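You operate a simulated robot arm through the tools that you are given. There is no shell and no other tool. Be economical: measure what you need, move in short steps, check, and stop when the job is done.

The job below is to be done with a simulated two-armed robot. You get a single attempt, and the scene is never put back.

JOB
Run the two-hand brake test on the white engine at roller stand S.
Fine: roll it onto the rollers, orange stop in, switch on, knob to 2, then hold both red levers down till the green lamp lights.

It is judged by the outcome, as a careful person would: the job done as asked, and still so three seconds after it is handed in. It fails if anything else is knocked over, pushed out of place, dropped, spilled or broken.

ROBOT AND FRAMES
Two 7-joint arms with two-finger grippers on one trunk, on a base that drives. Base frame: it is fixed to the floor where the robot stands at the start and does not move with it; the origin is under the middle of the robot, x ahead of it, y to its left, z up. Units: m, rad, N and s.
The left shoulder is at the start at [0.064, 0.216, 1.169], the right one opposite. With the tool pointing down near the work surface each hand reaches from about 0.28 to 0.8 m from the robot's upright axis, wherever it stands, measured 20 degrees to its own side. Places, roughly: grey roller stand knob [0.5, -0.2, 0.8]; left red lever [0.5, 0, 0.8]; orange stop of the roller stand [0.6, -0.2, 0.8]; right red lever [0.5, -0.4, 0.8]; roller stand S [0.6, -0.2, 0.8]; roller stand switch [0.5, -0.1, 0.8]. Payload 3.18 kg a hand.
The tool frame of a hand sits at the grasp point between the pads (the TCP): z along the fingers, y along the line on which they close. The tips reach 0.03 m beyond it. The gripper opens to 0.144 m. The gripper's body begins 0.103 m behind the TCP.
Orientation is that of the tool frame in the base frame, as a unit quaternion [x, y, z, w]. With the fingers straight down and closing along the base's y, the tool's x points along the base's -x, its y along +y and its z along -z.

CONTROLS
- The arms move only by the tool servo_tool. It takes "left_plan", "right_plan" or both (then of equal length, played together; a hand with none holds still); each is one flat list of numbers, 7 for each row, row after row: the closure, from 0 (fully open) to 1 (shut), then the shift along the base's x, y, z in m, then the turn, a rotation vector about the base's x, y, z in rad. In form: [jaw, tx, ty, tz, wx, wy, wz, jaw, tx, ty, tz, wx, wy, wz, ...]. A call has 1 to 8 rows; each row shifts and turns the commanded pose from where the row before left it. Each row takes 0.2 s and may step no farther than 0.05 m and 0.15 rad from the row before; otherwise, or with a gripper value out of range, the whole call is refused. Where a pose cannot be reached the arm comes as near as it can. A force on the tool above 40 N (or 10 N above the force at the start of the call, whichever is more), or a blocked arm, ends the call early, and 0.2 s more pass. The fingers move at their own pace and stop on an object; they squeeze with about 26 N. The grip force told is the motor's: it shows also when the fingers shut on nothing. Time passes only in rows, and 0.2 s behind the last, so rows that do not move let the fingers close. The reply holds the time, the measured pose of the TCP, the force on the tool along the base axes, the opening and the grip force, in the units named above and with some noise, with the torque about the TCP (base axes, N m) and any sound that the robot's microphone picked up.
- Cameras (640 x 400 px; columns grow to the right, rows downward): "scene" is now at [0.1407, -0.0327, 1.3509]; the picture's right is [-0.39, -0.92, 0.00], its down [-0.59, 0.25, -0.76] and it looks along [0.70, -0.30, -0.65] (base axes); focal length 236 px, centre (320, 200). "left" rides on the left gripper at [0.076, -0.016, -0.143] in its tool frame; the picture's right is [0.21, 0.98, 0.00], its down [-0.84, 0.18, -0.51] and it looks along [-0.50, 0.11, 0.86] (tool axes); focal length 218 px, centre (320, 200). "right" rides on the right gripper at [0.077, 0.016, -0.143] in its tool frame; the picture's right is [-0.21, 0.98, 0.00], its down [-0.84, -0.18, -0.51] and it looks along [-0.50, -0.11, 0.86] (tool axes); focal length 218 px, centre (320, 200). There is no depth. A picture from a camera that has moved, and an enlarged one, comes with that camera's place and axes in the base frame and with its lens.
- capture(camera): a new picture of that camera. No time passes.
- move_column(by): slides the trunk up (or, below 0, down) by that many m; the arms and the scene camera ride with it, the base frame stays. It gives what a move gives, with no picture.
- steer(legs): drives the robot by 1 to 6 legs, each [ahead, left, turn to the left] in m, m and rad, along the robot's own axes; the way and the turn of a leg run together, so that a leg with both is an arc; at most 1.5 m and 3.142 rad a leg. The arms and the cameras ride along, it lands a little off, and it stops where it bumps. It gives what a move gives.
- aim_head(pan, tilt): turns the head with the scene camera to pan (to the left, within 1.396 rad either way) and tilt (down, from -0.506 to 1.204), counted from straight ahead of the robot. It gives what a move gives.
- enlarge(camera, box): a new picture of the part [left, top, right, bottom] of that camera's present view, enlarged. No time passes.
- hand_in(): hands the job in; it is judged then, once.

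Go step by step. Nothing tells you exact positions but the pictures and the camera data: compare them with the known pose of the tool, close in by small moves and look again before you grip or let go. The budget is 120 turns and 88 pictures, counting those below and the enlarged ones. Unless the task says otherwise, let go and move clear before handing in, and close with one line.

The tools are called by a JSON object that holds its "fn" and its "kwargs". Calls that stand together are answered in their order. servo_tool: Moves the arms, as the interface text tells. Its arguments: {"type":"object","properties":{"left_plan":{"type":"array","items":{"type":"number"}},"right_plan":{"type":"array","items":{"type":"number"}}},"required":[]} The other tools are called the same way: move_column (by) slides the trunk up or down; steer (legs) drives the base; aim_head (pan, tilt) turns the head that bears the scene camera; capture (camera) takes a picture; enlarge (camera, box) takes an enlarged picture of a part of a camera's view; hand_in () hands the job in.

At the start:

```text
time: 0.0
left_tcp_pos: [0.4184, 0.0322, 1.1568]
left_ee_rot: [-0.001, 1.0, 0.0, 0.0]
left_contact_force: [-0.2, -0.8, -0.3]
left_moment: [0.06, 0.0, -0.01]
left_opening: 0.144
left_gripper_force: 0.0
right_tcp_pos: [0.3936, -0.4134, 1.1877]
right_ee_rot: [-0.001, 1.0, 0.002, -0.001]
right_contact_force: [-0.1, 0.2, 0.6]
right_moment: [0.04, 0.02, -0.03]
right_opening: 0.1442
right_gripper_force: 0.1
trunk travel left (down, up): [-0.25, 0.119]
robot x, y, heading: [0.0011, 0.0037, 0.001]
head pan, tilt: [-0.401, 0.702]
```

scene: 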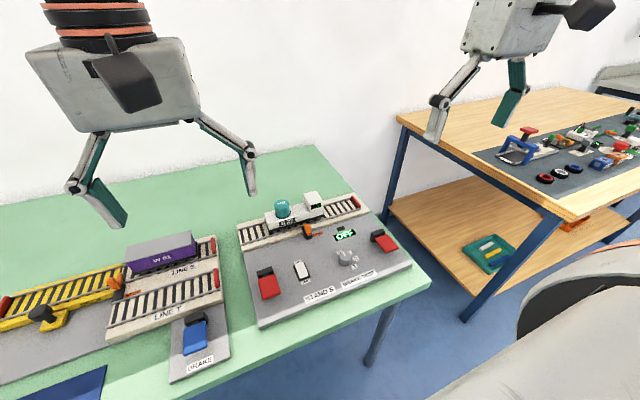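
right: 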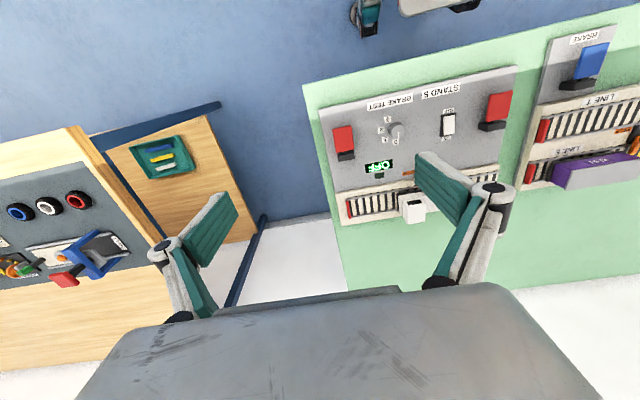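
left: 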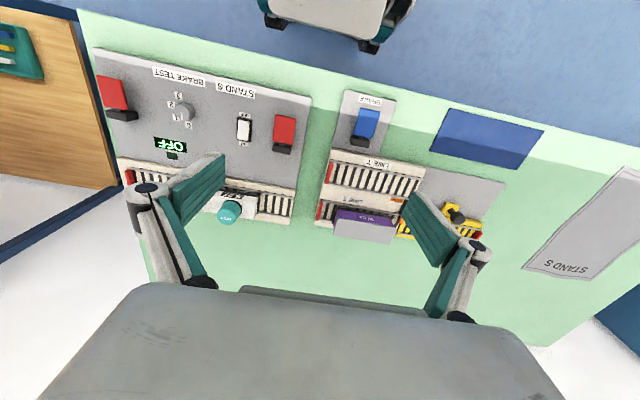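

I see the roller stand S panel with two red levers, switch, knob, an "OFF" display and the white engine on the track. I'll look closer before moving.

{"fn": "enlarge", "kwargs": {"camera": "scene", "box": [230, 180, 430, 305]}}

{"fn": "enlarge", "kwargs": {"camera": "left", "box": [80, 40, 340, 230]}}

{"fn": "enlarge", "kwargs": {"camera": "left", "box": [500, 150, 640, 290]}}

{"fn": "enlarge", "kwargs": {"camera": "right", "box": [310, 60, 540, 230]}}

```text
3.20 times, centred on (330, 242) of scene
camera zoom: at [0.1407, -0.0327, 1.3509], right [-0.39, -0.92, 0.0], down [-0.59, 0.25, -0.76], along [0.7, -0.3, -0.65], focal length 755 px, centre (288, 64)
```

zoom: 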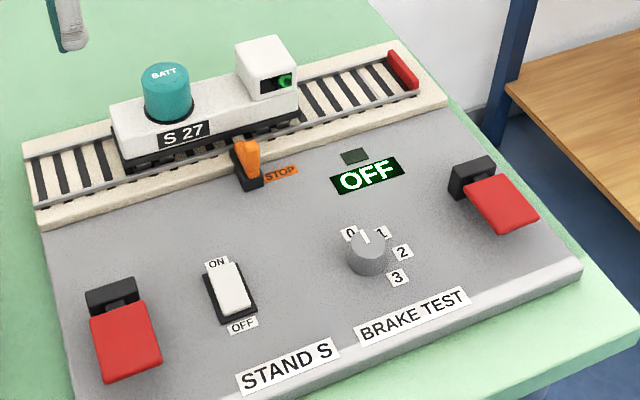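

```text
2.11 times, centred on (210, 135) of left
camera zoom: at [0.342, 0.0171, 1.2977], right [-0.21, 0.98, 0.0], down [0.84, 0.18, 0.51], along [0.5, 0.1, -0.86], focal length 460 px, centre (552, 337)
```

zoom: 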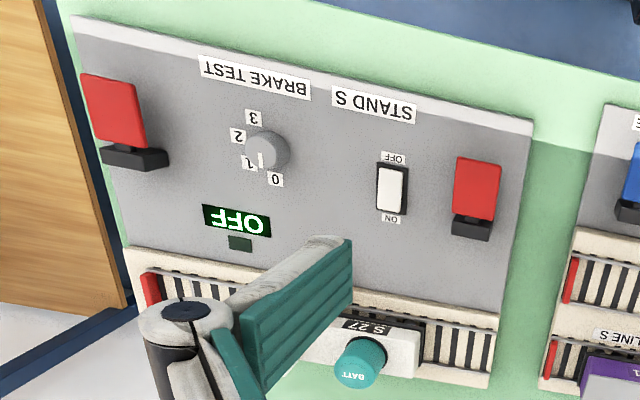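

```text
2.86 times, centred on (570, 220) of left
camera zoom: at [0.342, 0.0171, 1.2977], right [-0.21, 0.98, 0.0], down [0.84, 0.18, 0.51], along [0.5, 0.1, -0.86], focal length 624 px, centre (-394, 143)
```

zoom: 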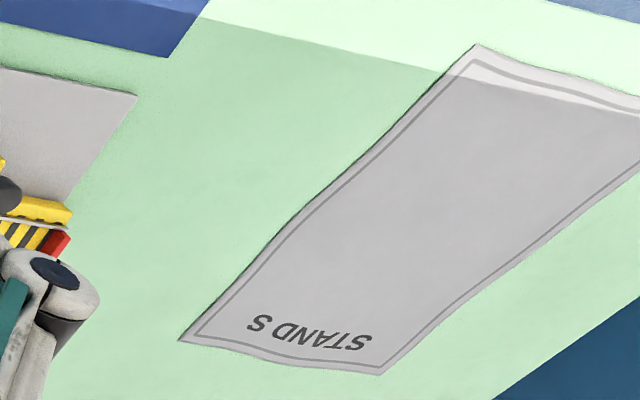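

```text
2.35 times, centred on (425, 145) of right
camera zoom: at [0.3173, -0.3974, 1.3301], right [0.21, 0.98, 0.0], down [0.84, -0.18, 0.51], along [0.5, -0.1, -0.86], focal length 514 px, centre (73, 329)
```

zoom: 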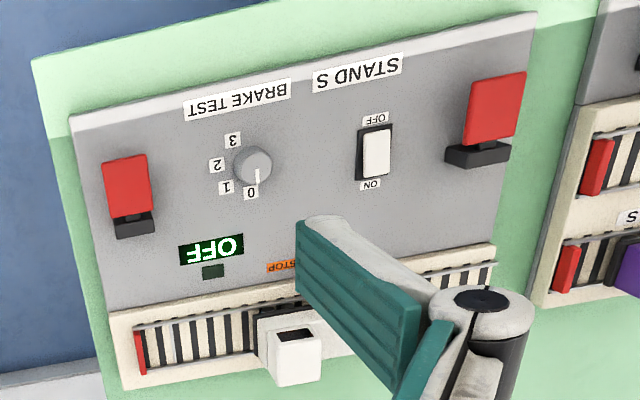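

The engine stands on the stand track; I need to find where the rollers are and how the stop moves. I'll look closer at the track.

{"fn": "enlarge", "kwargs": {"camera": "scene", "box": [232, 185, 332, 248]}}

{"fn": "enlarge", "kwargs": {"camera": "scene", "box": [292, 185, 392, 248]}}

{"fn": "enlarge", "kwargs": {"camera": "scene", "box": [0, 220, 240, 390]}}

{"fn": "enlarge", "kwargs": {"camera": "left", "box": [200, 170, 300, 233]}}

```text
6.35 times, centred on (282, 216) of scene
camera zoom: at [0.1407, -0.0327, 1.3509], right [-0.39, -0.92, 0.0], down [-0.59, 0.25, -0.76], along [0.7, -0.3, -0.65], focal length 1498 px, centre (561, 95)
```

zoom: 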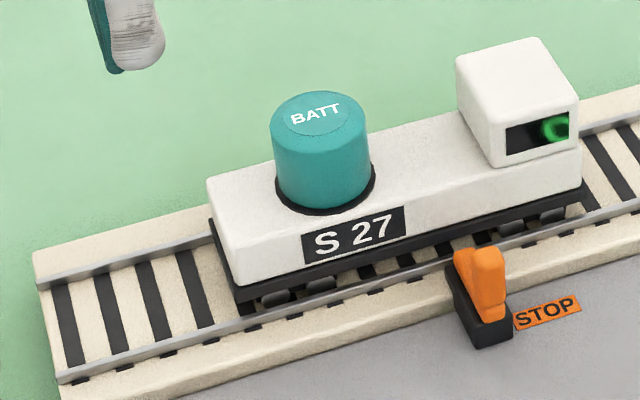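

```text
6.35 times, centred on (342, 216) of scene
camera zoom: at [0.1407, -0.0327, 1.3509], right [-0.39, -0.92, 0.0], down [-0.59, 0.25, -0.76], along [0.7, -0.3, -0.65], focal length 1498 px, centre (180, 95)
```

zoom: 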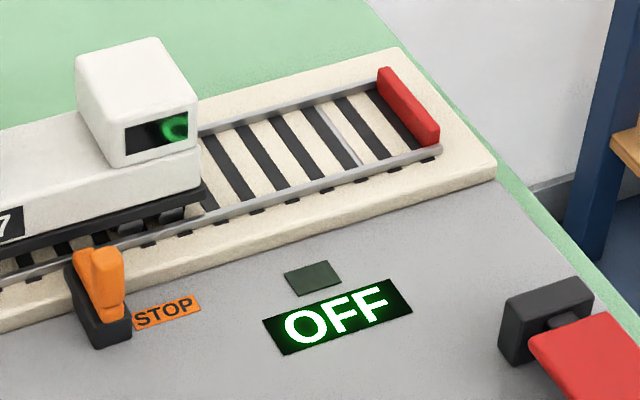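

```text
2.35 times, centred on (120, 305) of scene
camera zoom: at [0.1407, -0.0327, 1.3509], right [-0.39, -0.92, 0.0], down [-0.59, 0.25, -0.76], along [0.7, -0.3, -0.65], focal length 555 px, centre (791, -47)
```

zoom: 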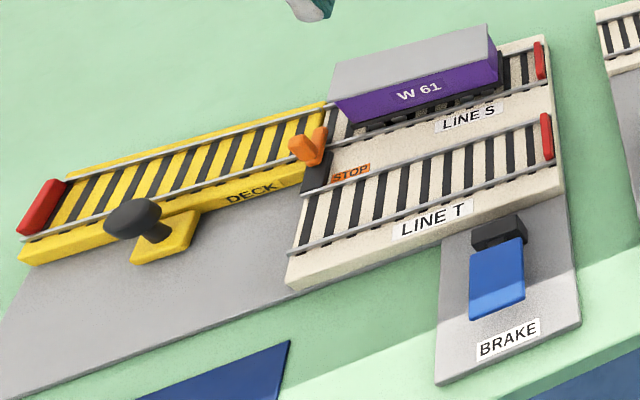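

```text
6.35 times, centred on (250, 202) of left
camera zoom: at [0.342, 0.0171, 1.2977], right [-0.21, 0.98, 0.0], down [0.84, 0.18, 0.51], along [0.5, 0.1, -0.86], focal length 1386 px, centre (764, 190)
```

zoom: 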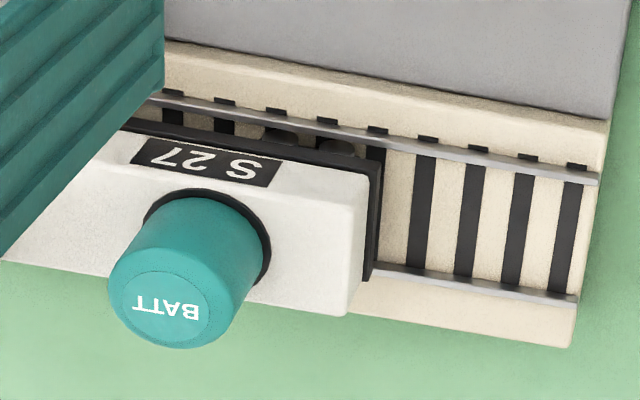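

The engine faces right, about 0.12 m from the red buffer; rollers lie toward the buffer, and the stop sits where the engine's tail will end up. I move the right hand over the stop to see it close.

{"fn": "servo_tool", "kwargs": {"right_plan": [0, 0.024, 0.027, -0.022, 0, 0, 0, 0, 0.024, 0.027, -0.022, 0, 0, 0, 0, 0.024, 0.027, -0.022, 0, 0, 0, 0, 0.024, 0.027, -0.022, 0, 0, 0, 0, 0.024, 0.027, -0.022, 0, 0, 0, 0, 0.024, 0.027, -0.022, 0, 0, 0, 0, 0.02, 0.027, -0.022, 0, 0, 0]}}

{"fn": "capture", "kwargs": {"camera": "right"}}

{"fn": "capture", "kwargs": {"camera": "left"}}

```text
time: 1.6
left_tcp_pos: [0.4178, 0.0321, 1.1561]
left_ee_rot: [0.0, 1.0, -0.001, 0.0]
left_contact_force: [-1.1, 0.1, 0.9]
left_moment: [-0.02, 0.01, -0.01]
left_opening: 0.1442
left_gripper_force: 0.0
right_tcp_pos: [0.5615, -0.3806, 1.1276]
right_ee_rot: [0.0, 1.0, 0.001, 0.0]
right_contact_force: [-0.4, -0.4, -0.5]
right_moment: [0.0, -0.01, 0.0]
right_opening: 0.1437
right_gripper_force: 0.0
right hand out of reach, approached as far as the arm can: row 1, 2, 3, 4, 5, 6, 7
trunk travel left (down, up): [-0.25, 0.119]
robot x, y, heading: [0.0004, 0.0013, 0.001]
head pan, tilt: [-0.401, 0.702]
```

```text
76 pictures are left
camera right: at [0.4837, -0.3657, 1.2692], right [0.21, 0.98, 0.0], down [0.84, -0.18, 0.51], along [0.5, -0.1, -0.86], focal length 218 px, centre (320, 200)
```

right: 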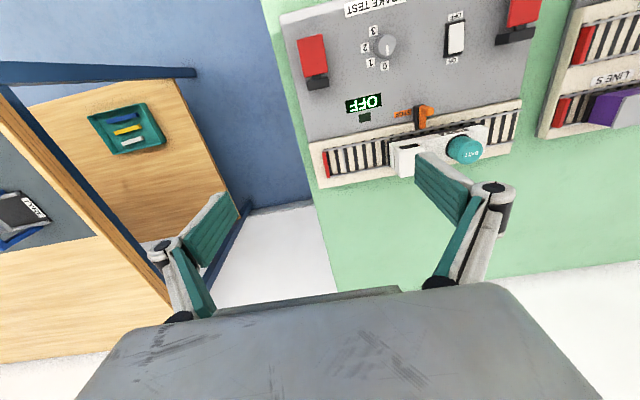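

```text
75 pictures are left
camera left: at [0.342, 0.0172, 1.2978], right [-0.21, 0.98, 0.0], down [0.84, 0.18, 0.51], along [0.5, 0.1, -0.86], focal length 218 px, centre (320, 200)
```

left: 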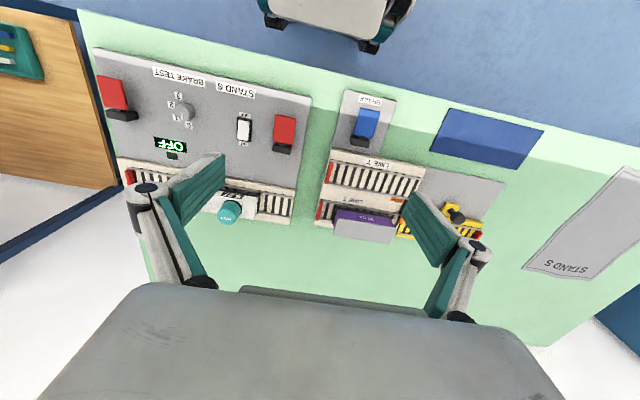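

The right hand fell short of its commanded path. I'll check whether it's just lagging and look at the stop from here.

{"fn": "servo_tool", "kwargs": {"right_plan": [0, 0, 0, -0.03, 0, 0, 0, 0, 0, 0, -0.03, 0, 0, 0, 0, 0, 0, -0.03, 0, 0, 0]}}

{"fn": "enlarge", "kwargs": {"camera": "right", "box": [380, 60, 540, 190]}}

```text
time: 2.4
left_tcp_pos: [0.4177, 0.0299, 1.1555]
left_ee_rot: [0.0, 1.0, -0.001, -0.001]
left_contact_force: [1.1, -0.8, 0.7]
left_moment: [0.02, 0.0, 0.0]
left_opening: 0.1444
left_gripper_force: 0.0
right_tcp_pos: [0.574, -0.4138, 1.0511]
right_ee_rot: [-0.001, 1.0, 0.002, -0.002]
right_contact_force: [0.6, -0.3, 0.6]
right_moment: [0.02, 0.02, -0.01]
right_opening: 0.1441
right_gripper_force: 0.1
right hand out of reach, approached as far as the arm can: row 1, 2, 3
trunk travel left (down, up): [-0.25, 0.119]
robot x, y, heading: [-0.0021, -0.0008, -0.002]
head pan, tilt: [-0.401, 0.702]
```

```text
3.08 times, centred on (460, 125) of right
camera zoom: at [0.4967, -0.3991, 1.1942], right [0.2, 0.98, 0.0], down [0.85, -0.18, 0.5], along [0.49, -0.1, -0.86], focal length 672 px, centre (-111, 431)
```

zoom: 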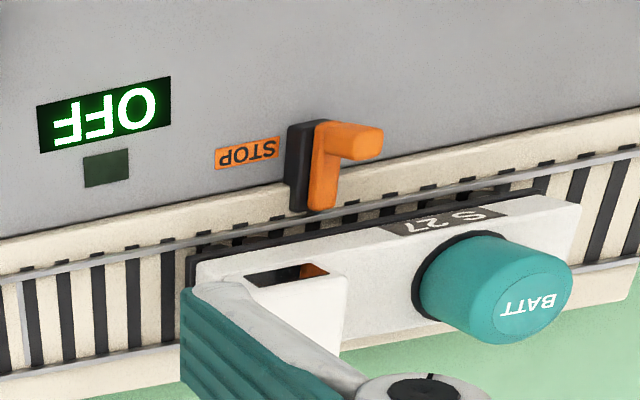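

The stop is an orange L-shaped piece in a black housing beside the rail; I need a clearer view. The right arm seems constrained at this height, so I try moving down and back a little.

{"fn": "servo_tool", "kwargs": {"right_plan": [0, -0.03, 0, -0.02, 0, 0, 0, 0, -0.03, 0, -0.02, 0, 0, 0, 0, -0.03, 0, -0.02, 0, 0, 0, 0, 0, 0.04, 0, 0, 0, 0, 0, 0, 0.04, 0, 0, 0, 0]}}

```text
time: 3.6
left_tcp_pos: [0.4172, 0.0316, 1.1555]
left_ee_rot: [-0.001, 1.0, -0.001, 0.0]
left_contact_force: [0.0, 0.3, 0.5]
left_moment: [-0.01, 0.04, 0.0]
left_opening: 0.1443
left_gripper_force: 0.0
right_tcp_pos: [0.5126, -0.4334, 1.0316]
right_ee_rot: [-0.005, 1.0, 0.008, -0.005]
right_contact_force: [-0.2, -1.4, -1.0]
right_moment: [0.01, 0.01, 0.0]
right_opening: 0.144
right_gripper_force: 0.0
right hand out of reach, approached as far as the arm can: row 1, 2, 3, 4, 5
trunk travel left (down, up): [-0.25, 0.119]
robot x, y, heading: [0.0022, -0.0016, 0.002]
head pan, tilt: [-0.401, 0.702]
```

The arm isn't following inward moves. I'll back the command outward to restore a reachable pose.

{"fn": "servo_tool", "kwargs": {"right_plan": [0, 0, -0.04, 0.03, 0, 0, 0, 0, 0, -0.04, 0.03, 0, 0, 0, 0, 0, -0.04, 0.03, 0, 0, 0, 0, 0, -0.04, 0.03, 0, 0, 0, 0, 0, -0.04, 0.03, 0, 0, 0, 0, 0, -0.04, 0, 0, 0, 0, 0, 0, 0, 0, 0, 0, 0]}}

```text
time: 5.2
left_tcp_pos: [0.417, 0.0317, 1.1555]
left_ee_rot: [0.0, 1.0, -0.002, 0.0]
left_contact_force: [0.4, 0.3, -0.7]
left_moment: [-0.03, -0.04, -0.01]
left_opening: 0.1438
left_gripper_force: 0.1
right_tcp_pos: [0.5115, -0.6728, 1.1849]
right_ee_rot: [0.0, 1.0, 0.001, 0.0]
right_contact_force: [-0.2, 0.3, -0.6]
right_moment: [-0.02, 0.0, -0.06]
right_opening: 0.1441
right_gripper_force: 0.0
trunk travel left (down, up): [-0.25, 0.119]
robot x, y, heading: [-0.0025, -0.0009, -0.001]
head pan, tilt: [-0.401, 0.702]
```

The arm follows again, so some inward poses at that height hit a joint limit. I'll go down on the outside first, then come inward.

{"fn": "servo_tool", "kwargs": {"right_plan": [0, -0.005, 0.02, -0.04, 0, 0, 0, 0, -0.005, 0.02, -0.04, 0, 0, 0, 0, -0.005, 0.02, -0.04, 0, 0, 0, 0, -0.005, 0.02, -0.04, 0, 0, 0, 0, -0.005, 0.02, -0.04, 0, 0, 0, 0, 0, 0, 0, 0, 0, 0]}}

{"fn": "servo_tool", "kwargs": {"right_plan": [0, 0, 0.04, 0, 0, 0, 0, 0, 0, 0.04, 0, 0, 0, 0, 0, 0, 0.04, 0, 0, 0, 0]}}

```text
time: 6.6
left_tcp_pos: [0.4175, 0.0311, 1.1559]
left_ee_rot: [0.0, 1.0, 0.0, 0.0]
left_contact_force: [0.0, 0.1, 1.3]
left_moment: [-0.05, -0.02, 0.05]
left_opening: 0.1439
left_gripper_force: 0.0
right_tcp_pos: [0.4872, -0.574, 0.9834]
right_ee_rot: [0.0, 1.0, 0.002, 0.0]
right_contact_force: [-0.1, -0.5, 0.8]
right_moment: [-0.01, -0.01, -0.03]
right_opening: 0.144
right_gripper_force: 0.0
trunk travel left (down, up): [-0.25, 0.119]
robot x, y, heading: [0.0019, -0.0008, 0.0]
head pan, tilt: [-0.401, 0.702]
```

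```text
time: 7.4
left_tcp_pos: [0.4171, 0.0315, 1.1555]
left_ee_rot: [0.001, 1.0, -0.001, 0.0]
left_contact_force: [-0.5, 0.0, 0.4]
left_moment: [0.01, 0.0, -0.01]
left_opening: 0.1442
left_gripper_force: 0.0
right_tcp_pos: [0.4884, -0.4647, 0.9866]
right_ee_rot: [-0.002, 1.0, 0.003, -0.001]
right_contact_force: [0.8, -0.2, 0.4]
right_moment: [0.0, -0.01, -0.04]
right_opening: 0.144
right_gripper_force: 0.1
right hand out of reach, approached as far as the arm can: row 3
trunk travel left (down, up): [-0.25, 0.119]
robot x, y, heading: [0.002, 0.0009, 0.004]
head pan, tilt: [-0.401, 0.702]
```

There seems to be a wrist limit; I'll test whether yawing the tool frees inward motion.

{"fn": "servo_tool", "kwargs": {"right_plan": [0, 0, 0.02, 0, 0, 0, 0.15, 0, 0, 0.03, 0, 0, 0, 0.15, 0, 0, 0.03, 0, 0, 0, 0.15, 0, 0, 0.03, 0, 0, 0, 0.15]}}

```text
time: 8.4
left_tcp_pos: [0.4177, 0.0324, 1.1551]
left_ee_rot: [0.0, 1.0, -0.001, -0.001]
left_contact_force: [0.7, 0.5, 0.8]
left_moment: [0.01, -0.01, 0.0]
left_opening: 0.144
left_gripper_force: 0.0
right_tcp_pos: [0.4884, -0.3552, 0.9879]
right_ee_rot: [-0.296, 0.955, 0.0, -0.001]
right_contact_force: [-0.3, 0.6, -0.1]
right_moment: [-0.04, 0.03, -0.04]
right_opening: 0.1437
right_gripper_force: 0.1
trunk travel left (down, up): [-0.25, 0.119]
robot x, y, heading: [0.0008, -0.0021, -0.004]
head pan, tilt: [-0.401, 0.702]
```

Yawing the tool frees it. I continue inward over the panel to view the stop.

{"fn": "servo_tool", "kwargs": {"right_plan": [0, 0.02, 0.03, 0.01, 0, 0, 0.1, 0, 0.02, 0.03, 0.01, 0, 0, 0.1, 0, 0, 0.03, 0, 0, 0, 0.1]}}

{"fn": "capture", "kwargs": {"camera": "right"}}

```text
time: 9.2
left_tcp_pos: [0.4174, 0.0314, 1.1549]
left_ee_rot: [0.001, 1.0, -0.001, 0.0]
left_contact_force: [0.2, 0.5, -0.7]
left_moment: [-0.02, 0.02, 0.0]
left_opening: 0.144
left_gripper_force: 0.0
right_tcp_pos: [0.5289, -0.2652, 1.0074]
right_ee_rot: [-0.435, 0.9, 0.001, 0.0]
right_contact_force: [0.0, 0.2, 0.2]
right_moment: [-0.01, 0.02, 0.04]
right_opening: 0.144
right_gripper_force: 0.0
trunk travel left (down, up): [-0.25, 0.119]
robot x, y, heading: [-0.0039, 0.0002, -0.004]
head pan, tilt: [-0.401, 0.702]
```

```text
73 pictures are left
camera right: at [0.4684, -0.3148, 1.1507], right [-0.64, 0.77, 0.0], down [0.66, 0.55, 0.51], along [0.39, 0.32, -0.86], focal length 218 px, centre (320, 200)
```

right: 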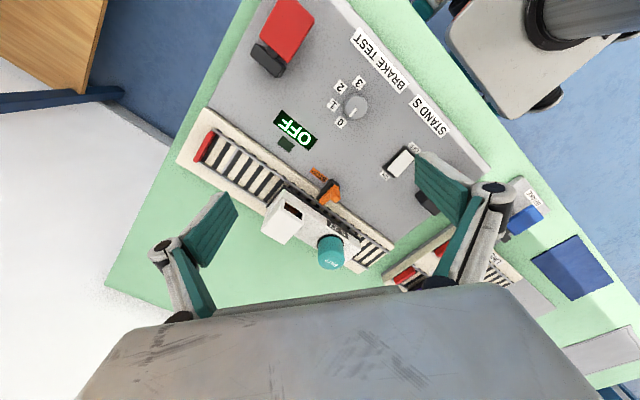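

{"fn": "enlarge", "kwargs": {"camera": "right", "box": [280, 150, 380, 215]}}

{"fn": "enlarge", "kwargs": {"camera": "right", "box": [170, 110, 310, 220]}}

```text
6.15 times, centred on (330, 182) of right
camera zoom: at [0.4684, -0.3148, 1.1507], right [-0.64, 0.77, 0.0], down [0.66, 0.55, 0.51], along [0.39, 0.32, -0.86], focal length 1343 px, centre (258, 308)
```

zoom: 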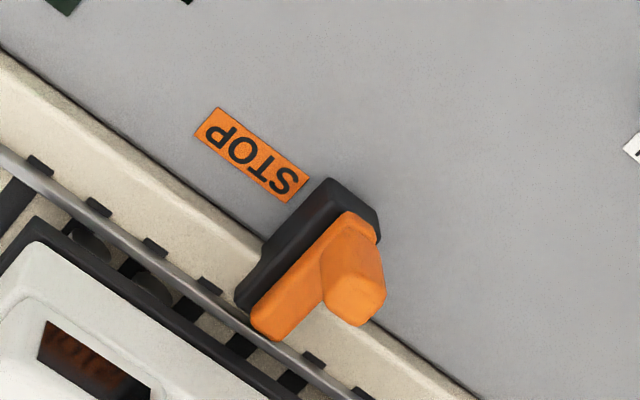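

```text
3.64 times, centred on (240, 165) of right
camera zoom: at [0.4684, -0.3148, 1.1507], right [-0.64, 0.77, 0.0], down [0.66, 0.55, 0.51], along [0.39, 0.32, -0.86], focal length 794 px, centre (611, 327)
```

zoom: 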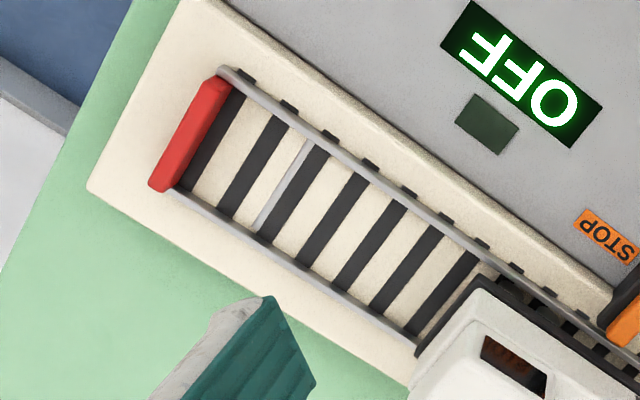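

The stop is a sliding bar with an upright handle at about (0.588, -0.187, top 0.857); push it toward the track. The engine tail is near y=-0.08, track centre x≈0.665. I bring the right hand, closed, over the track behind the engine and move the left hand aside.

{"fn": "servo_tool", "kwargs": {"right_plan": [1, 0.023, 0.039, 0, 0, 0, 0.05, 1, 0.023, 0.039, 0, 0, 0, 0.05, 1, 0.023, 0.039, 0, 0, 0, 0.05, 1, 0.023, 0.039, 0, 0, 0, 0.05, 1, 0.023, 0.039, 0, 0, 0, 0.05, 1, 0.021, 0.04, 0, 0, 0, 0.05, 1, 0, 0, 0, 0, 0, 0], "left_plan": [1, -0.01, 0.03, 0, 0, 0, 0, 1, -0.01, 0.03, 0, 0, 0, 0, 1, -0.01, 0.03, 0, 0, 0, 0, 1, 0, 0.03, 0, 0, 0, 0, 1, 0, 0.03, 0, 0, 0, 0, 1, 0, 0, 0, 0, 0, 0, 1, 0, 0, 0, 0, 0, 0]}}

{"fn": "capture", "kwargs": {"camera": "scene"}}

{"fn": "capture", "kwargs": {"camera": "right"}}

```text
time: 10.8
left_tcp_pos: [0.3872, 0.1824, 1.1559]
left_ee_rot: [-0.001, 1.0, 0.0, 0.0]
left_contact_force: [-0.1, -0.3, -0.3]
left_moment: [0.04, 0.01, 0.05]
left_opening: 0.0001
left_gripper_force: 26.2
right_tcp_pos: [0.535, -0.1679, 1.0225]
right_ee_rot: [-0.548, 0.836, 0.002, 0.001]
right_contact_force: [0.3, -0.4, -0.2]
right_moment: [-0.04, -0.02, -0.01]
right_opening: 0.0
right_gripper_force: 26.0
right hand out of reach, approached as far as the arm can: row 2, 3, 4, 5, 6
trunk travel left (down, up): [-0.25, 0.119]
robot x, y, heading: [-0.0006, 0.0008, -0.001]
head pan, tilt: [-0.401, 0.702]
```

```text
70 pictures are left
camera scene: at [0.1405, -0.0323, 1.3509], right [-0.39, -0.92, 0.0], down [-0.59, 0.25, -0.76], along [0.7, -0.3, -0.65], focal length 236 px, centre (320, 200)
```

scene: 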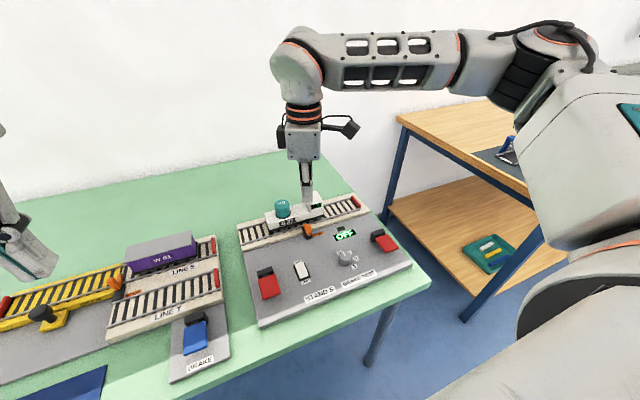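

```text
69 pictures are left
camera right: at [0.488, -0.2332, 1.1641], right [-0.81, 0.58, 0.0], down [0.5, 0.7, 0.51], along [0.3, 0.42, -0.86], focal length 218 px, centre (320, 200)
```

right: 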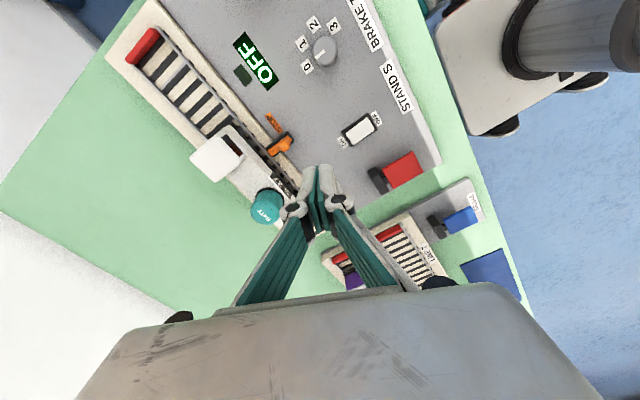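

The right arm's elbow-out posture limits it inward; the left hand is better for the pushing. I retreat the right hand and bring the left toward the engine's tail.

{"fn": "servo_tool", "kwargs": {"right_plan": [1, -0.01, -0.04, 0, 0, 0, -0.05, 1, -0.01, -0.04, 0, 0, 0, -0.05, 1, -0.01, -0.04, 0, 0, 0, -0.05, 1, -0.01, -0.04, 0, 0, 0, -0.05, 1, -0.01, -0.04, 0, 0, 0, -0.05, 1, 0, 0, 0, 0, 0, 0], "left_plan": [1, 0.035, -0.02, -0.025, 0, 0, 0, 1, 0.035, -0.02, -0.025, 0, 0, 0, 1, 0.035, -0.02, -0.025, 0, 0, 0, 1, 0.035, -0.02, -0.025, 0, 0, 0, 1, 0.035, -0.02, -0.025, 0, 0, 0, 1, 0.035, -0.02, -0.025, 0, 0, 0]}}

{"fn": "servo_tool", "kwargs": {"left_plan": [1, 0.035, -0.03, 0, 0, 0, -0.1, 1, 0.03, -0.03, 0, 0, 0, -0.1, 1, 0, -0.03, 0, 0, 0, -0.1]}}

```text
time: 12.2
left_tcp_pos: [0.5999, 0.0626, 1.0036]
left_ee_rot: [0.0, 1.0, -0.001, -0.001]
left_contact_force: [0.0, -0.5, -0.9]
left_moment: [0.02, 0.04, 0.01]
left_opening: 0.0001
left_gripper_force: 25.9
right_tcp_pos: [0.4853, -0.3698, 1.021]
right_ee_rot: [-0.457, 0.89, 0.002, -0.002]
right_contact_force: [-0.7, -0.1, -0.7]
right_moment: [0.0, 0.04, 0.0]
right_opening: 0.0
right_gripper_force: 25.9
trunk travel left (down, up): [-0.25, 0.119]
robot x, y, heading: [-0.0001, 0.0001, 0.001]
head pan, tilt: [-0.401, 0.702]
```

```text
time: 13.0
left_tcp_pos: [0.638, -0.0001, 1.003]
left_ee_rot: [0.117, 0.993, 0.004, 0.003]
left_contact_force: [-0.4, 0.0, 0.2]
left_moment: [0.03, 0.01, -0.01]
left_opening: 0.0
left_gripper_force: 25.9
left hand out of reach, approached as far as the arm can: row 2, 3
right_tcp_pos: [0.4846, -0.371, 1.0222]
right_ee_rot: [-0.457, 0.889, 0.001, -0.001]
right_contact_force: [-0.3, 0.5, -0.9]
right_moment: [0.06, -0.05, 0.02]
right_opening: 0.0
right_gripper_force: 25.7
trunk travel left (down, up): [-0.25, 0.119]
robot x, y, heading: [-0.0016, -0.0016, 0.001]
head pan, tilt: [-0.401, 0.702]
```

The left hand is near the track end. I'll descend a bit here and see whether reach improves.

{"fn": "servo_tool", "kwargs": {"left_plan": [1, 0, 0, -0.035, 0, 0, 0, 1, 0.01, 0, -0.035, 0, 0, 0, 1, 0.015, 0, 0, 0, 0, 0, 1, 0, -0.01, 0, 0, 0, 0, 1, 0, -0.01, 0, 0, 0, 0]}}

{"fn": "capture", "kwargs": {"camera": "left"}}

{"fn": "capture", "kwargs": {"camera": "scene"}}

```text
time: 14.2
left_tcp_pos: [0.6474, -0.0191, 0.9326]
left_ee_rot: [0.124, 0.992, -0.001, 0.001]
left_contact_force: [-0.5, 0.0, 0.7]
left_moment: [-0.02, -0.02, 0.0]
left_opening: 0.0004
left_gripper_force: 25.7
left hand out of reach, approached as far as the arm can: row 3
right_tcp_pos: [0.4853, -0.369, 1.0217]
right_ee_rot: [-0.456, 0.89, 0.001, -0.001]
right_contact_force: [-0.8, -0.2, -0.1]
right_moment: [-0.02, 0.01, 0.0]
right_opening: 0.0001
right_gripper_force: 25.9
trunk travel left (down, up): [-0.25, 0.119]
robot x, y, heading: [0.0008, -0.0048, -0.007]
head pan, tilt: [-0.401, 0.702]
```

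```text
68 pictures are left
camera left: at [0.5708, -0.014, 1.0745], right [0.04, 1.0, 0.0], down [0.86, -0.03, 0.51], along [0.51, -0.02, -0.86], focal length 218 px, centre (320, 200)
```

left: 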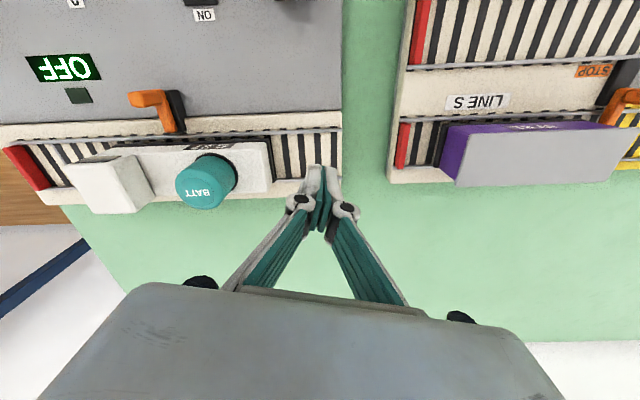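

```text
67 pictures are left
camera scene: at [0.1405, -0.0329, 1.3509], right [-0.39, -0.92, 0.0], down [-0.59, 0.25, -0.76], along [0.7, -0.3, -0.65], focal length 236 px, centre (320, 200)
```

scene: 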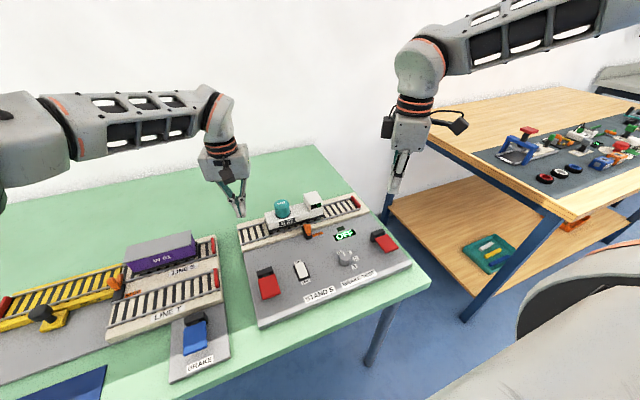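

The left fingertips are above the track just behind the engine's tail (y≈-0.08). I lower to tip height ≈0.83 and push gently toward the buffer.

{"fn": "servo_tool", "kwargs": {"left_plan": [1, 0.005, 0, -0.035, 0, 0, 0, 1, 0.005, 0, -0.035, 0, 0, 0, 1, 0, 0, 0, 0, 0, 0]}}

{"fn": "capture", "kwargs": {"camera": "left"}}

{"fn": "enlarge", "kwargs": {"camera": "scene", "box": [190, 150, 390, 275]}}

```text
time: 15.0
left_tcp_pos: [0.6588, -0.0185, 0.8638]
left_ee_rot: [0.125, 0.992, -0.001, -0.001]
left_contact_force: [0.5, -0.1, 0.0]
left_moment: [0.03, 0.02, -0.05]
left_opening: 0.0
left_gripper_force: 25.6
right_tcp_pos: [0.4847, -0.3696, 1.0217]
right_ee_rot: [-0.457, 0.889, 0.001, 0.0]
right_contact_force: [0.1, 0.7, 0.5]
right_moment: [-0.01, -0.01, -0.01]
right_opening: 0.0
right_gripper_force: 25.9
trunk travel left (down, up): [-0.25, 0.119]
robot x, y, heading: [-0.0028, -0.0021, 0.003]
head pan, tilt: [-0.401, 0.702]
```

```text
66 pictures are left
camera left: at [0.5809, -0.0134, 1.0049], right [0.04, 1.0, 0.0], down [0.86, -0.03, 0.51], along [0.51, -0.02, -0.86], focal length 218 px, centre (320, 200)
```

left: 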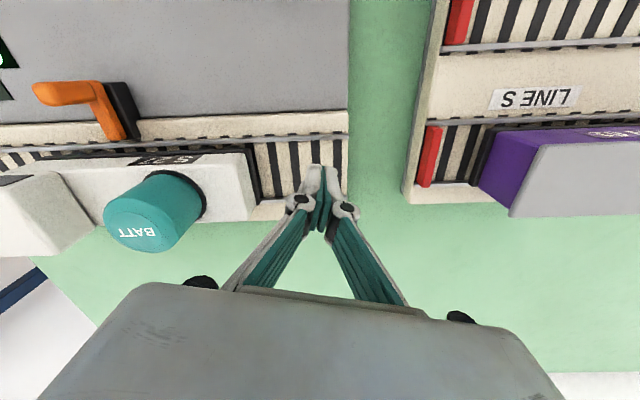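

```text
3.20 times, centred on (290, 212) of scene
camera zoom: at [0.1403, -0.0327, 1.351], right [-0.39, -0.92, 0.0], down [-0.59, 0.25, -0.76], along [0.7, -0.3, -0.65], focal length 755 px, centre (416, 160)
```

zoom: 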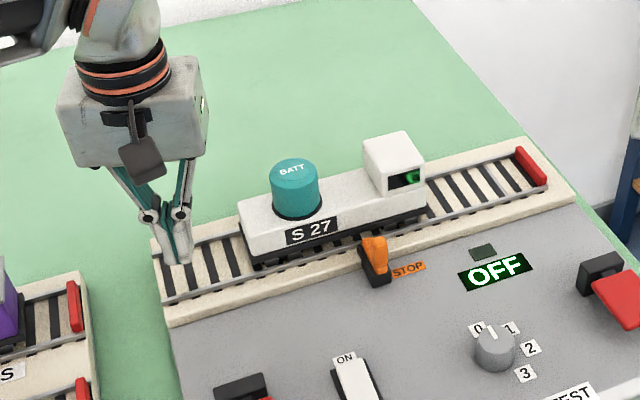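

Aligned behind the tail. To keep the linkage clear of the BATT can I tilt the hand slightly so the tips lead, then push slowly.

{"fn": "servo_tool", "kwargs": {"left_plan": [1, 0.003, 0, 0, -0.125, 0, 0, 1, 0.003, 0, 0, -0.125, 0, 0, 1, 0, -0.015, 0, 0, 0, 0, 1, 0, -0.015, 0, 0, 0, 0, 1, 0, -0.01, 0, 0, 0, 0, 1, 0, -0.01, 0, 0, 0, 0, 1, 0, -0.01, 0, 0, 0, 0]}}

{"fn": "enlarge", "kwargs": {"camera": "scene", "box": [190, 150, 390, 275]}}

```text
time: 16.6
left_tcp_pos: [0.6628, -0.0796, 0.8632]
left_ee_rot: [0.123, 0.984, -0.125, 0.015]
left_contact_force: [-0.4, -0.6, 0.1]
left_moment: [-0.01, -0.01, 0.02]
left_opening: 0.0001
left_gripper_force: 25.7
right_tcp_pos: [0.4848, -0.3708, 1.0214]
right_ee_rot: [-0.457, 0.889, 0.001, -0.001]
right_contact_force: [0.7, 0.8, 0.2]
right_moment: [0.0, -0.04, 0.01]
right_opening: 0.0
right_gripper_force: 26.3
trunk travel left (down, up): [-0.25, 0.119]
robot x, y, heading: [0.0029, 0.0003, 0.001]
head pan, tilt: [-0.401, 0.702]
```

```text
3.20 times, centred on (290, 212) of scene
camera zoom: at [0.1406, -0.033, 1.3509], right [-0.39, -0.92, 0.0], down [-0.59, 0.25, -0.76], along [0.7, -0.3, -0.65], focal length 755 px, centre (416, 160)
```

zoom: 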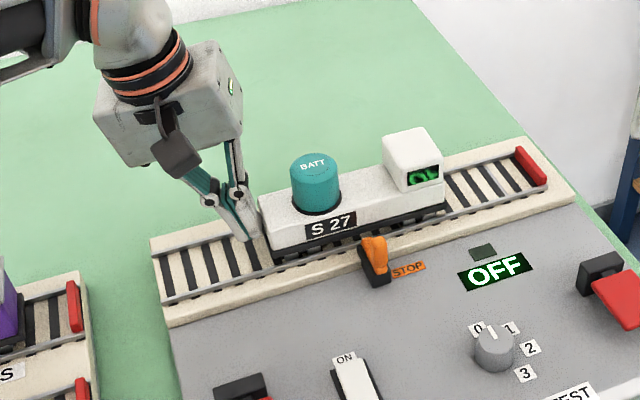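

The engine rolls smoothly. I continue pushing.

{"fn": "servo_tool", "kwargs": {"left_plan": [1, 0, -0.01, 0, 0, 0, 0, 1, 0, -0.01, 0, 0, 0, 0, 1, 0, -0.01, 0, 0, 0, 0, 1, 0, -0.01, 0, 0, 0, 0, 1, 0, -0.01, 0, 0, 0, 0, 1, 0, -0.01, 0, 0, 0, 0]}}

{"fn": "enlarge", "kwargs": {"camera": "scene", "box": [190, 150, 390, 275]}}

```text
time: 18.0
left_tcp_pos: [0.6626, -0.088, 0.8635]
left_ee_rot: [0.123, 0.984, -0.125, 0.016]
left_contact_force: [0.3, 0.0, -0.4]
left_moment: [-0.02, -0.05, -0.02]
left_opening: 0.0
left_gripper_force: 25.8
left hand out of reach, approached as far as the arm can: row 2, 3, 4, 5, 6
right_tcp_pos: [0.485, -0.3696, 1.022]
right_ee_rot: [-0.458, 0.889, 0.0, -0.001]
right_contact_force: [0.3, 0.4, 0.3]
right_moment: [0.0, 0.01, 0.0]
right_opening: 0.0
right_gripper_force: 25.9
trunk travel left (down, up): [-0.25, 0.119]
robot x, y, heading: [0.0032, 0.0024, -0.0]
head pan, tilt: [-0.401, 0.702]
```

```text
3.20 times, centred on (290, 212) of scene
camera zoom: at [0.1407, -0.0327, 1.3509], right [-0.39, -0.92, 0.0], down [-0.59, 0.25, -0.76], along [0.7, -0.3, -0.65], focal length 755 px, centre (416, 160)
```

zoom: 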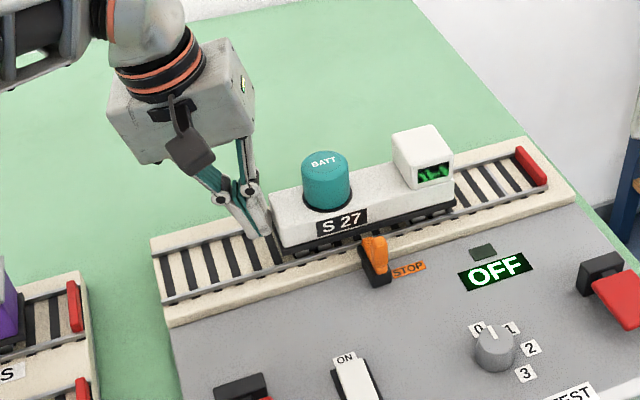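

Reach limit here; I'll add yaw while pushing, which freed the other arm.

{"fn": "servo_tool", "kwargs": {"left_plan": [1, 0, -0.005, 0, 0, 0, -0.12, 1, 0, -0.01, 0, 0, 0, -0.12, 1, 0, -0.01, 0, 0, 0, -0.12, 1, 0, -0.01, 0, 0, 0, -0.12]}}

```text
time: 19.0
left_tcp_pos: [0.637, -0.0635, 0.8685]
left_ee_rot: [0.176, 0.976, -0.126, 0.011]
left_contact_force: [-0.6, 0.3, -0.1]
left_moment: [-0.04, -0.05, 0.01]
left_opening: 0.0001
left_gripper_force: 25.8
left hand out of reach, approached as far as the arm can: row 1, 2, 3, 4
right_tcp_pos: [0.4843, -0.3664, 1.0234]
right_ee_rot: [-0.457, 0.889, -0.001, -0.001]
right_contact_force: [0.0, 0.3, 0.5]
right_moment: [-0.09, -0.02, -0.03]
right_opening: 0.0
right_gripper_force: 26.1
trunk travel left (down, up): [-0.25, 0.119]
robot x, y, heading: [-0.0012, -0.0017, 0.002]
head pan, tilt: [-0.401, 0.702]
```

That made it worse; I'll try the opposite yaw.

{"fn": "servo_tool", "kwargs": {"left_plan": [1, 0.01, -0.005, 0, 0, 0, 0.12, 1, 0.01, -0.005, 0, 0, 0, 0.12, 1, 0.005, -0.01, 0, 0, 0, 0.12, 1, 0, -0.01, 0, 0, 0, 0.12, 1, 0, -0.01, 0, 0, 0, 0.12, 1, 0, -0.01, 0, 0, 0, 0.12, 1, 0, -0.01, 0, 0, 0, 0.1]}}

{"fn": "capture", "kwargs": {"camera": "scene"}}

```text
time: 20.6
left_tcp_pos: [0.6634, -0.1269, 0.8674]
left_ee_rot: [-0.222, 0.967, -0.112, 0.057]
left_contact_force: [0.2, 0.2, -0.6]
left_moment: [0.03, -0.03, 0.0]
left_opening: 0.0001
left_gripper_force: 25.8
right_tcp_pos: [0.4849, -0.3707, 1.0219]
right_ee_rot: [-0.457, 0.889, 0.0, 0.0]
right_contact_force: [-0.2, 0.4, -0.3]
right_moment: [-0.01, 0.01, 0.02]
right_opening: 0.0001
right_gripper_force: 26.6
trunk travel left (down, up): [-0.25, 0.119]
robot x, y, heading: [-0.0007, 0.0006, -0.001]
head pan, tilt: [-0.401, 0.702]
```

```text
62 pictures are left
camera scene: at [0.1406, -0.0331, 1.3509], right [-0.39, -0.92, 0.0], down [-0.59, 0.25, -0.76], along [0.7, -0.3, -0.65], focal length 236 px, centre (320, 200)
```

scene: 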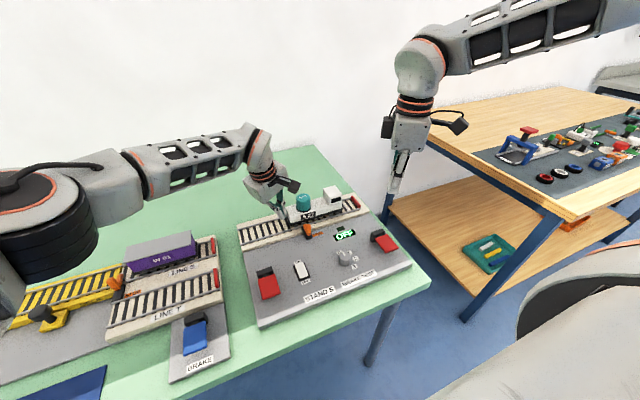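

Positive yaw works; the engine is pushed about half way. Continuing toward the buffer.

{"fn": "servo_tool", "kwargs": {"left_plan": [1, 0, -0.01, 0, 0, 0, 0.08, 1, 0, -0.01, 0, 0, 0, 0.08, 1, 0, -0.01, 0, 0, 0, 0.08, 1, 0, -0.01, 0, 0, 0, 0.08]}}

{"fn": "enlarge", "kwargs": {"camera": "scene", "box": [230, 160, 390, 260]}}

{"fn": "capture", "kwargs": {"camera": "left"}}

```text
time: 21.8
left_tcp_pos: [0.6833, -0.12, 0.8459]
left_ee_rot: [-0.403, 0.908, -0.086, 0.072]
left_contact_force: [-0.5, 0.5, -0.2]
left_moment: [-0.05, -0.02, -0.02]
left_opening: 0.0001
left_gripper_force: 26.1
right_tcp_pos: [0.4853, -0.3688, 1.0222]
right_ee_rot: [-0.458, 0.889, 0.0, 0.0]
right_contact_force: [0.2, 0.5, 0.6]
right_moment: [-0.05, -0.01, 0.0]
right_opening: 0.0001
right_gripper_force: 26.6
trunk travel left (down, up): [-0.25, 0.119]
robot x, y, heading: [0.0024, 0.002, -0.001]
head pan, tilt: [-0.401, 0.702]
stopped in row 4 (left hand): the arm was blocked; the commanded pose is now the measured one
```

```text
4.00 times, centred on (310, 210) of scene
camera zoom: at [0.1406, -0.0317, 1.351], right [-0.39, -0.92, 0.0], down [-0.59, 0.25, -0.76], along [0.7, -0.3, -0.65], focal length 944 px, centre (360, 160)
```

zoom: 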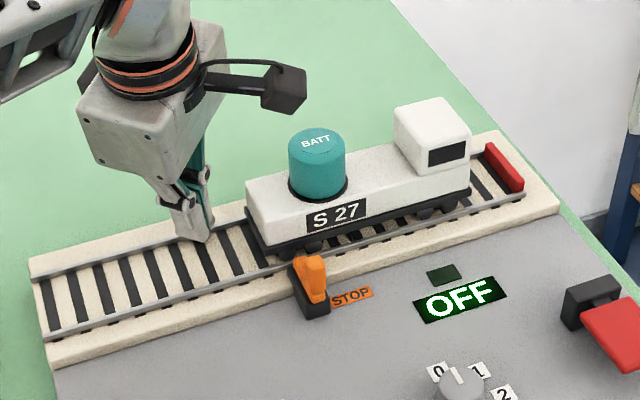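

```text
60 pictures are left
camera left: at [0.617, -0.1723, 0.983], right [-0.84, 0.49, -0.22], down [0.33, 0.8, 0.51], along [0.42, 0.36, -0.83], focal length 218 px, centre (320, 200)
```

left: 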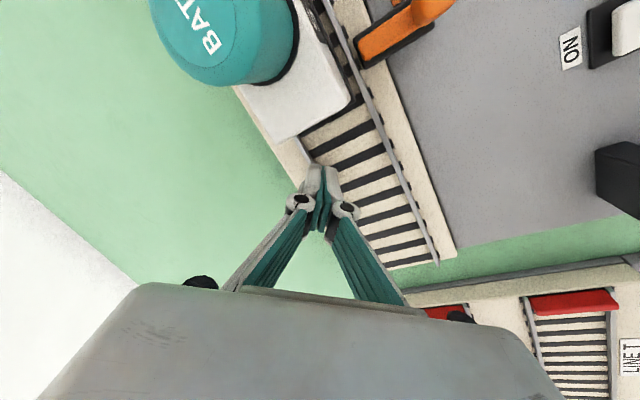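

The left wrist ran into a limit; the engine needs ~5 cm more. I'll lift the left hand clear, untwist, then shift the base 0.15 m to the right to work more comfortably.

{"fn": "servo_tool", "kwargs": {"left_plan": [1, -0.01, 0.015, 0.02, 0, 0, -0.05, 1, 0, 0.015, 0.03, 0.05, 0, -0.08, 1, 0, 0.015, 0.03, 0.05, 0, -0.08, 1, 0, 0.01, 0.03, 0.05, 0, -0.08, 1, 0, 0, 0.03, 0.05, 0, -0.08]}}

{"fn": "steer", "kwargs": {"legs": [[0, -0.15, 0]]}}

{"fn": "capture", "kwargs": {"camera": "scene"}}

{"fn": "capture", "kwargs": {"camera": "left"}}

```text
time: 23.0
left_tcp_pos: [0.6789, -0.0541, 0.982]
left_ee_rot: [-0.23, 0.969, -0.005, 0.087]
left_contact_force: [0.4, 0.6, 0.5]
left_moment: [-0.01, 0.01, 0.0]
left_opening: 0.0
left_gripper_force: 26.0
right_tcp_pos: [0.485, -0.3684, 1.0218]
right_ee_rot: [-0.457, 0.889, 0.0, -0.001]
right_contact_force: [-0.1, 0.4, -0.5]
right_moment: [-0.02, -0.01, 0.0]
right_opening: 0.0
right_gripper_force: 26.4
trunk travel left (down, up): [-0.25, 0.119]
robot x, y, heading: [0.0008, -0.0013, -0.001]
head pan, tilt: [-0.401, 0.702]
```

```text
time: 25.0
left_tcp_pos: [0.6774, -0.2059, 0.9817]
left_ee_rot: [-0.229, 0.97, -0.006, 0.087]
left_contact_force: [-0.6, 0.0, -1.1]
left_moment: [0.02, 0.0, -0.02]
left_opening: 0.0002
left_gripper_force: 26.2
right_tcp_pos: [0.4857, -0.5216, 1.0225]
right_ee_rot: [-0.457, 0.89, 0.001, -0.001]
right_contact_force: [-1.1, -0.9, -0.3]
right_moment: [0.04, 0.06, 0.0]
right_opening: 0.0
right_gripper_force: 25.8
trunk travel left (down, up): [-0.25, 0.119]
robot x, y, heading: [0.001, -0.151, 0.001]
head pan, tilt: [-0.401, 0.702]
```

```text
59 pictures are left
camera scene: at [0.1407, -0.1833, 1.3509], right [-0.39, -0.92, 0.0], down [-0.59, 0.25, -0.76], along [0.7, -0.3, -0.65], focal length 236 px, centre (320, 200)
```

scene: 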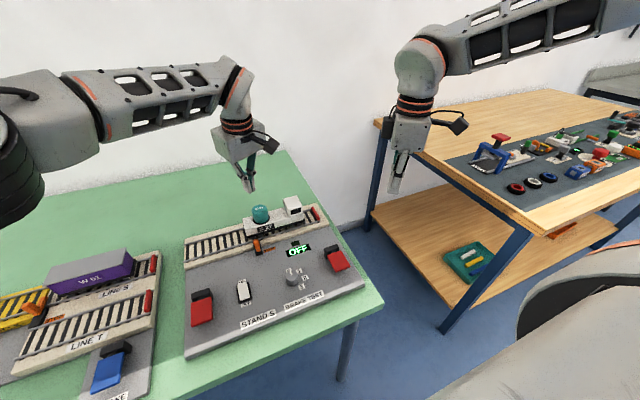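

```text
58 pictures are left
camera left: at [0.5943, -0.2579, 1.1094], right [-0.62, 0.78, -0.08], down [0.57, 0.52, 0.63], along [0.54, 0.34, -0.77], focal length 218 px, centre (320, 200)
```

left: 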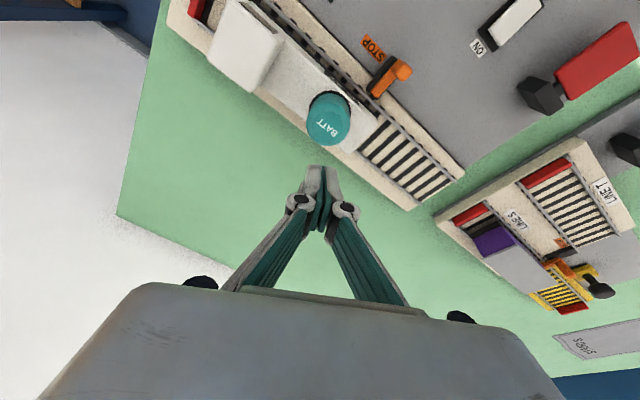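

The drive was accurate; the engine tail is now at y≈-0.16 and the left hand hangs above it. I move the left hand back behind the tail, straighten it with a slight tips-forward tilt, and lower.

{"fn": "servo_tool", "kwargs": {"left_plan": [1, -0.004, 0.035, 0, -0.05, 0.06, 0, 1, -0.004, 0.035, 0, -0.05, 0.06, 0, 1, -0.004, 0.035, 0, -0.05, 0.05, 0, 1, 0, 0, -0.035, 0, 0, 0, 1, 0, 0, -0.035, 0, 0, 0, 1, 0, 0, -0.035, 0, 0, 0]}}

{"fn": "enlarge", "kwargs": {"camera": "scene", "box": [170, 150, 370, 275]}}

```text
time: 26.4
left_tcp_pos: [0.6655, -0.102, 0.8753]
left_ee_rot: [-0.235, 0.97, -0.059, -0.014]
left_contact_force: [0.4, -0.2, -0.3]
left_moment: [0.01, 0.04, 0.03]
left_opening: 0.0
left_gripper_force: 25.8
right_tcp_pos: [0.485, -0.5196, 1.0213]
right_ee_rot: [-0.457, 0.889, 0.0, -0.001]
right_contact_force: [0.8, 0.4, 0.1]
right_moment: [0.02, 0.03, 0.0]
right_opening: 0.0
right_gripper_force: 26.2
trunk travel left (down, up): [-0.25, 0.119]
robot x, y, heading: [0.0003, -0.1507, -0.0]
head pan, tilt: [-0.401, 0.702]
```

```text
3.20 times, centred on (270, 212) of scene
camera zoom: at [0.1415, -0.1832, 1.3507], right [-0.39, -0.92, 0.0], down [-0.6, 0.25, -0.76], along [0.7, -0.3, -0.65], focal length 755 px, centre (480, 160)
```

zoom: 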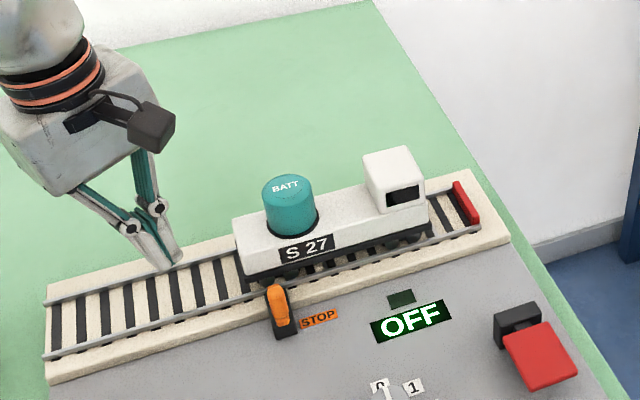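

Positioned behind the tail. Pushing slowly toward the buffer.

{"fn": "servo_tool", "kwargs": {"left_plan": [1, 0, -0.015, -0.01, -0.1, 0, 0, 1, 0, -0.015, 0, 0, 0, 0, 1, 0, -0.01, 0, 0, 0, 0, 1, 0, -0.01, 0, 0, 0, 0, 1, 0, -0.01, 0, 0, 0, 0, 1, 0, -0.01, 0, 0, 0, 0]}}

{"fn": "enlarge", "kwargs": {"camera": "scene", "box": [170, 150, 370, 275]}}

```text
time: 27.8
left_tcp_pos: [0.6651, -0.1728, 0.8659]
left_ee_rot: [-0.233, 0.966, -0.106, -0.025]
left_contact_force: [0.2, -0.7, -0.4]
left_moment: [0.01, 0.05, -0.02]
left_opening: 0.0
left_gripper_force: 25.7
right_tcp_pos: [0.4848, -0.5202, 1.0221]
right_ee_rot: [-0.457, 0.889, 0.0, 0.0]
right_contact_force: [0.1, -0.6, -0.1]
right_moment: [-0.01, 0.02, 0.0]
right_opening: 0.0
right_gripper_force: 26.4
trunk travel left (down, up): [-0.25, 0.119]
robot x, y, heading: [0.0031, -0.1514, -0.0]
head pan, tilt: [-0.401, 0.702]
```

```text
3.20 times, centred on (270, 212) of scene
camera zoom: at [0.1406, -0.1832, 1.3509], right [-0.39, -0.92, 0.0], down [-0.59, 0.25, -0.76], along [0.7, -0.3, -0.65], focal length 755 px, centre (480, 160)
```

zoom: 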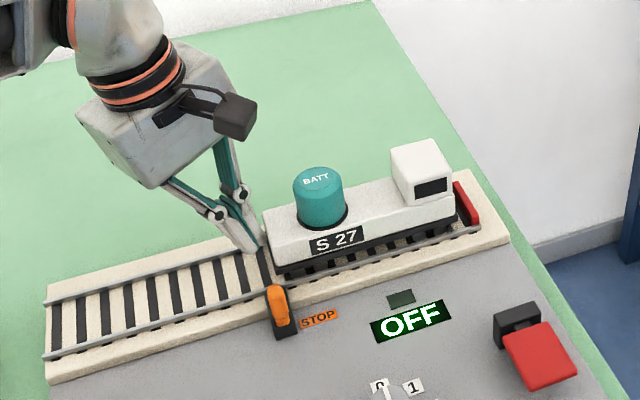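

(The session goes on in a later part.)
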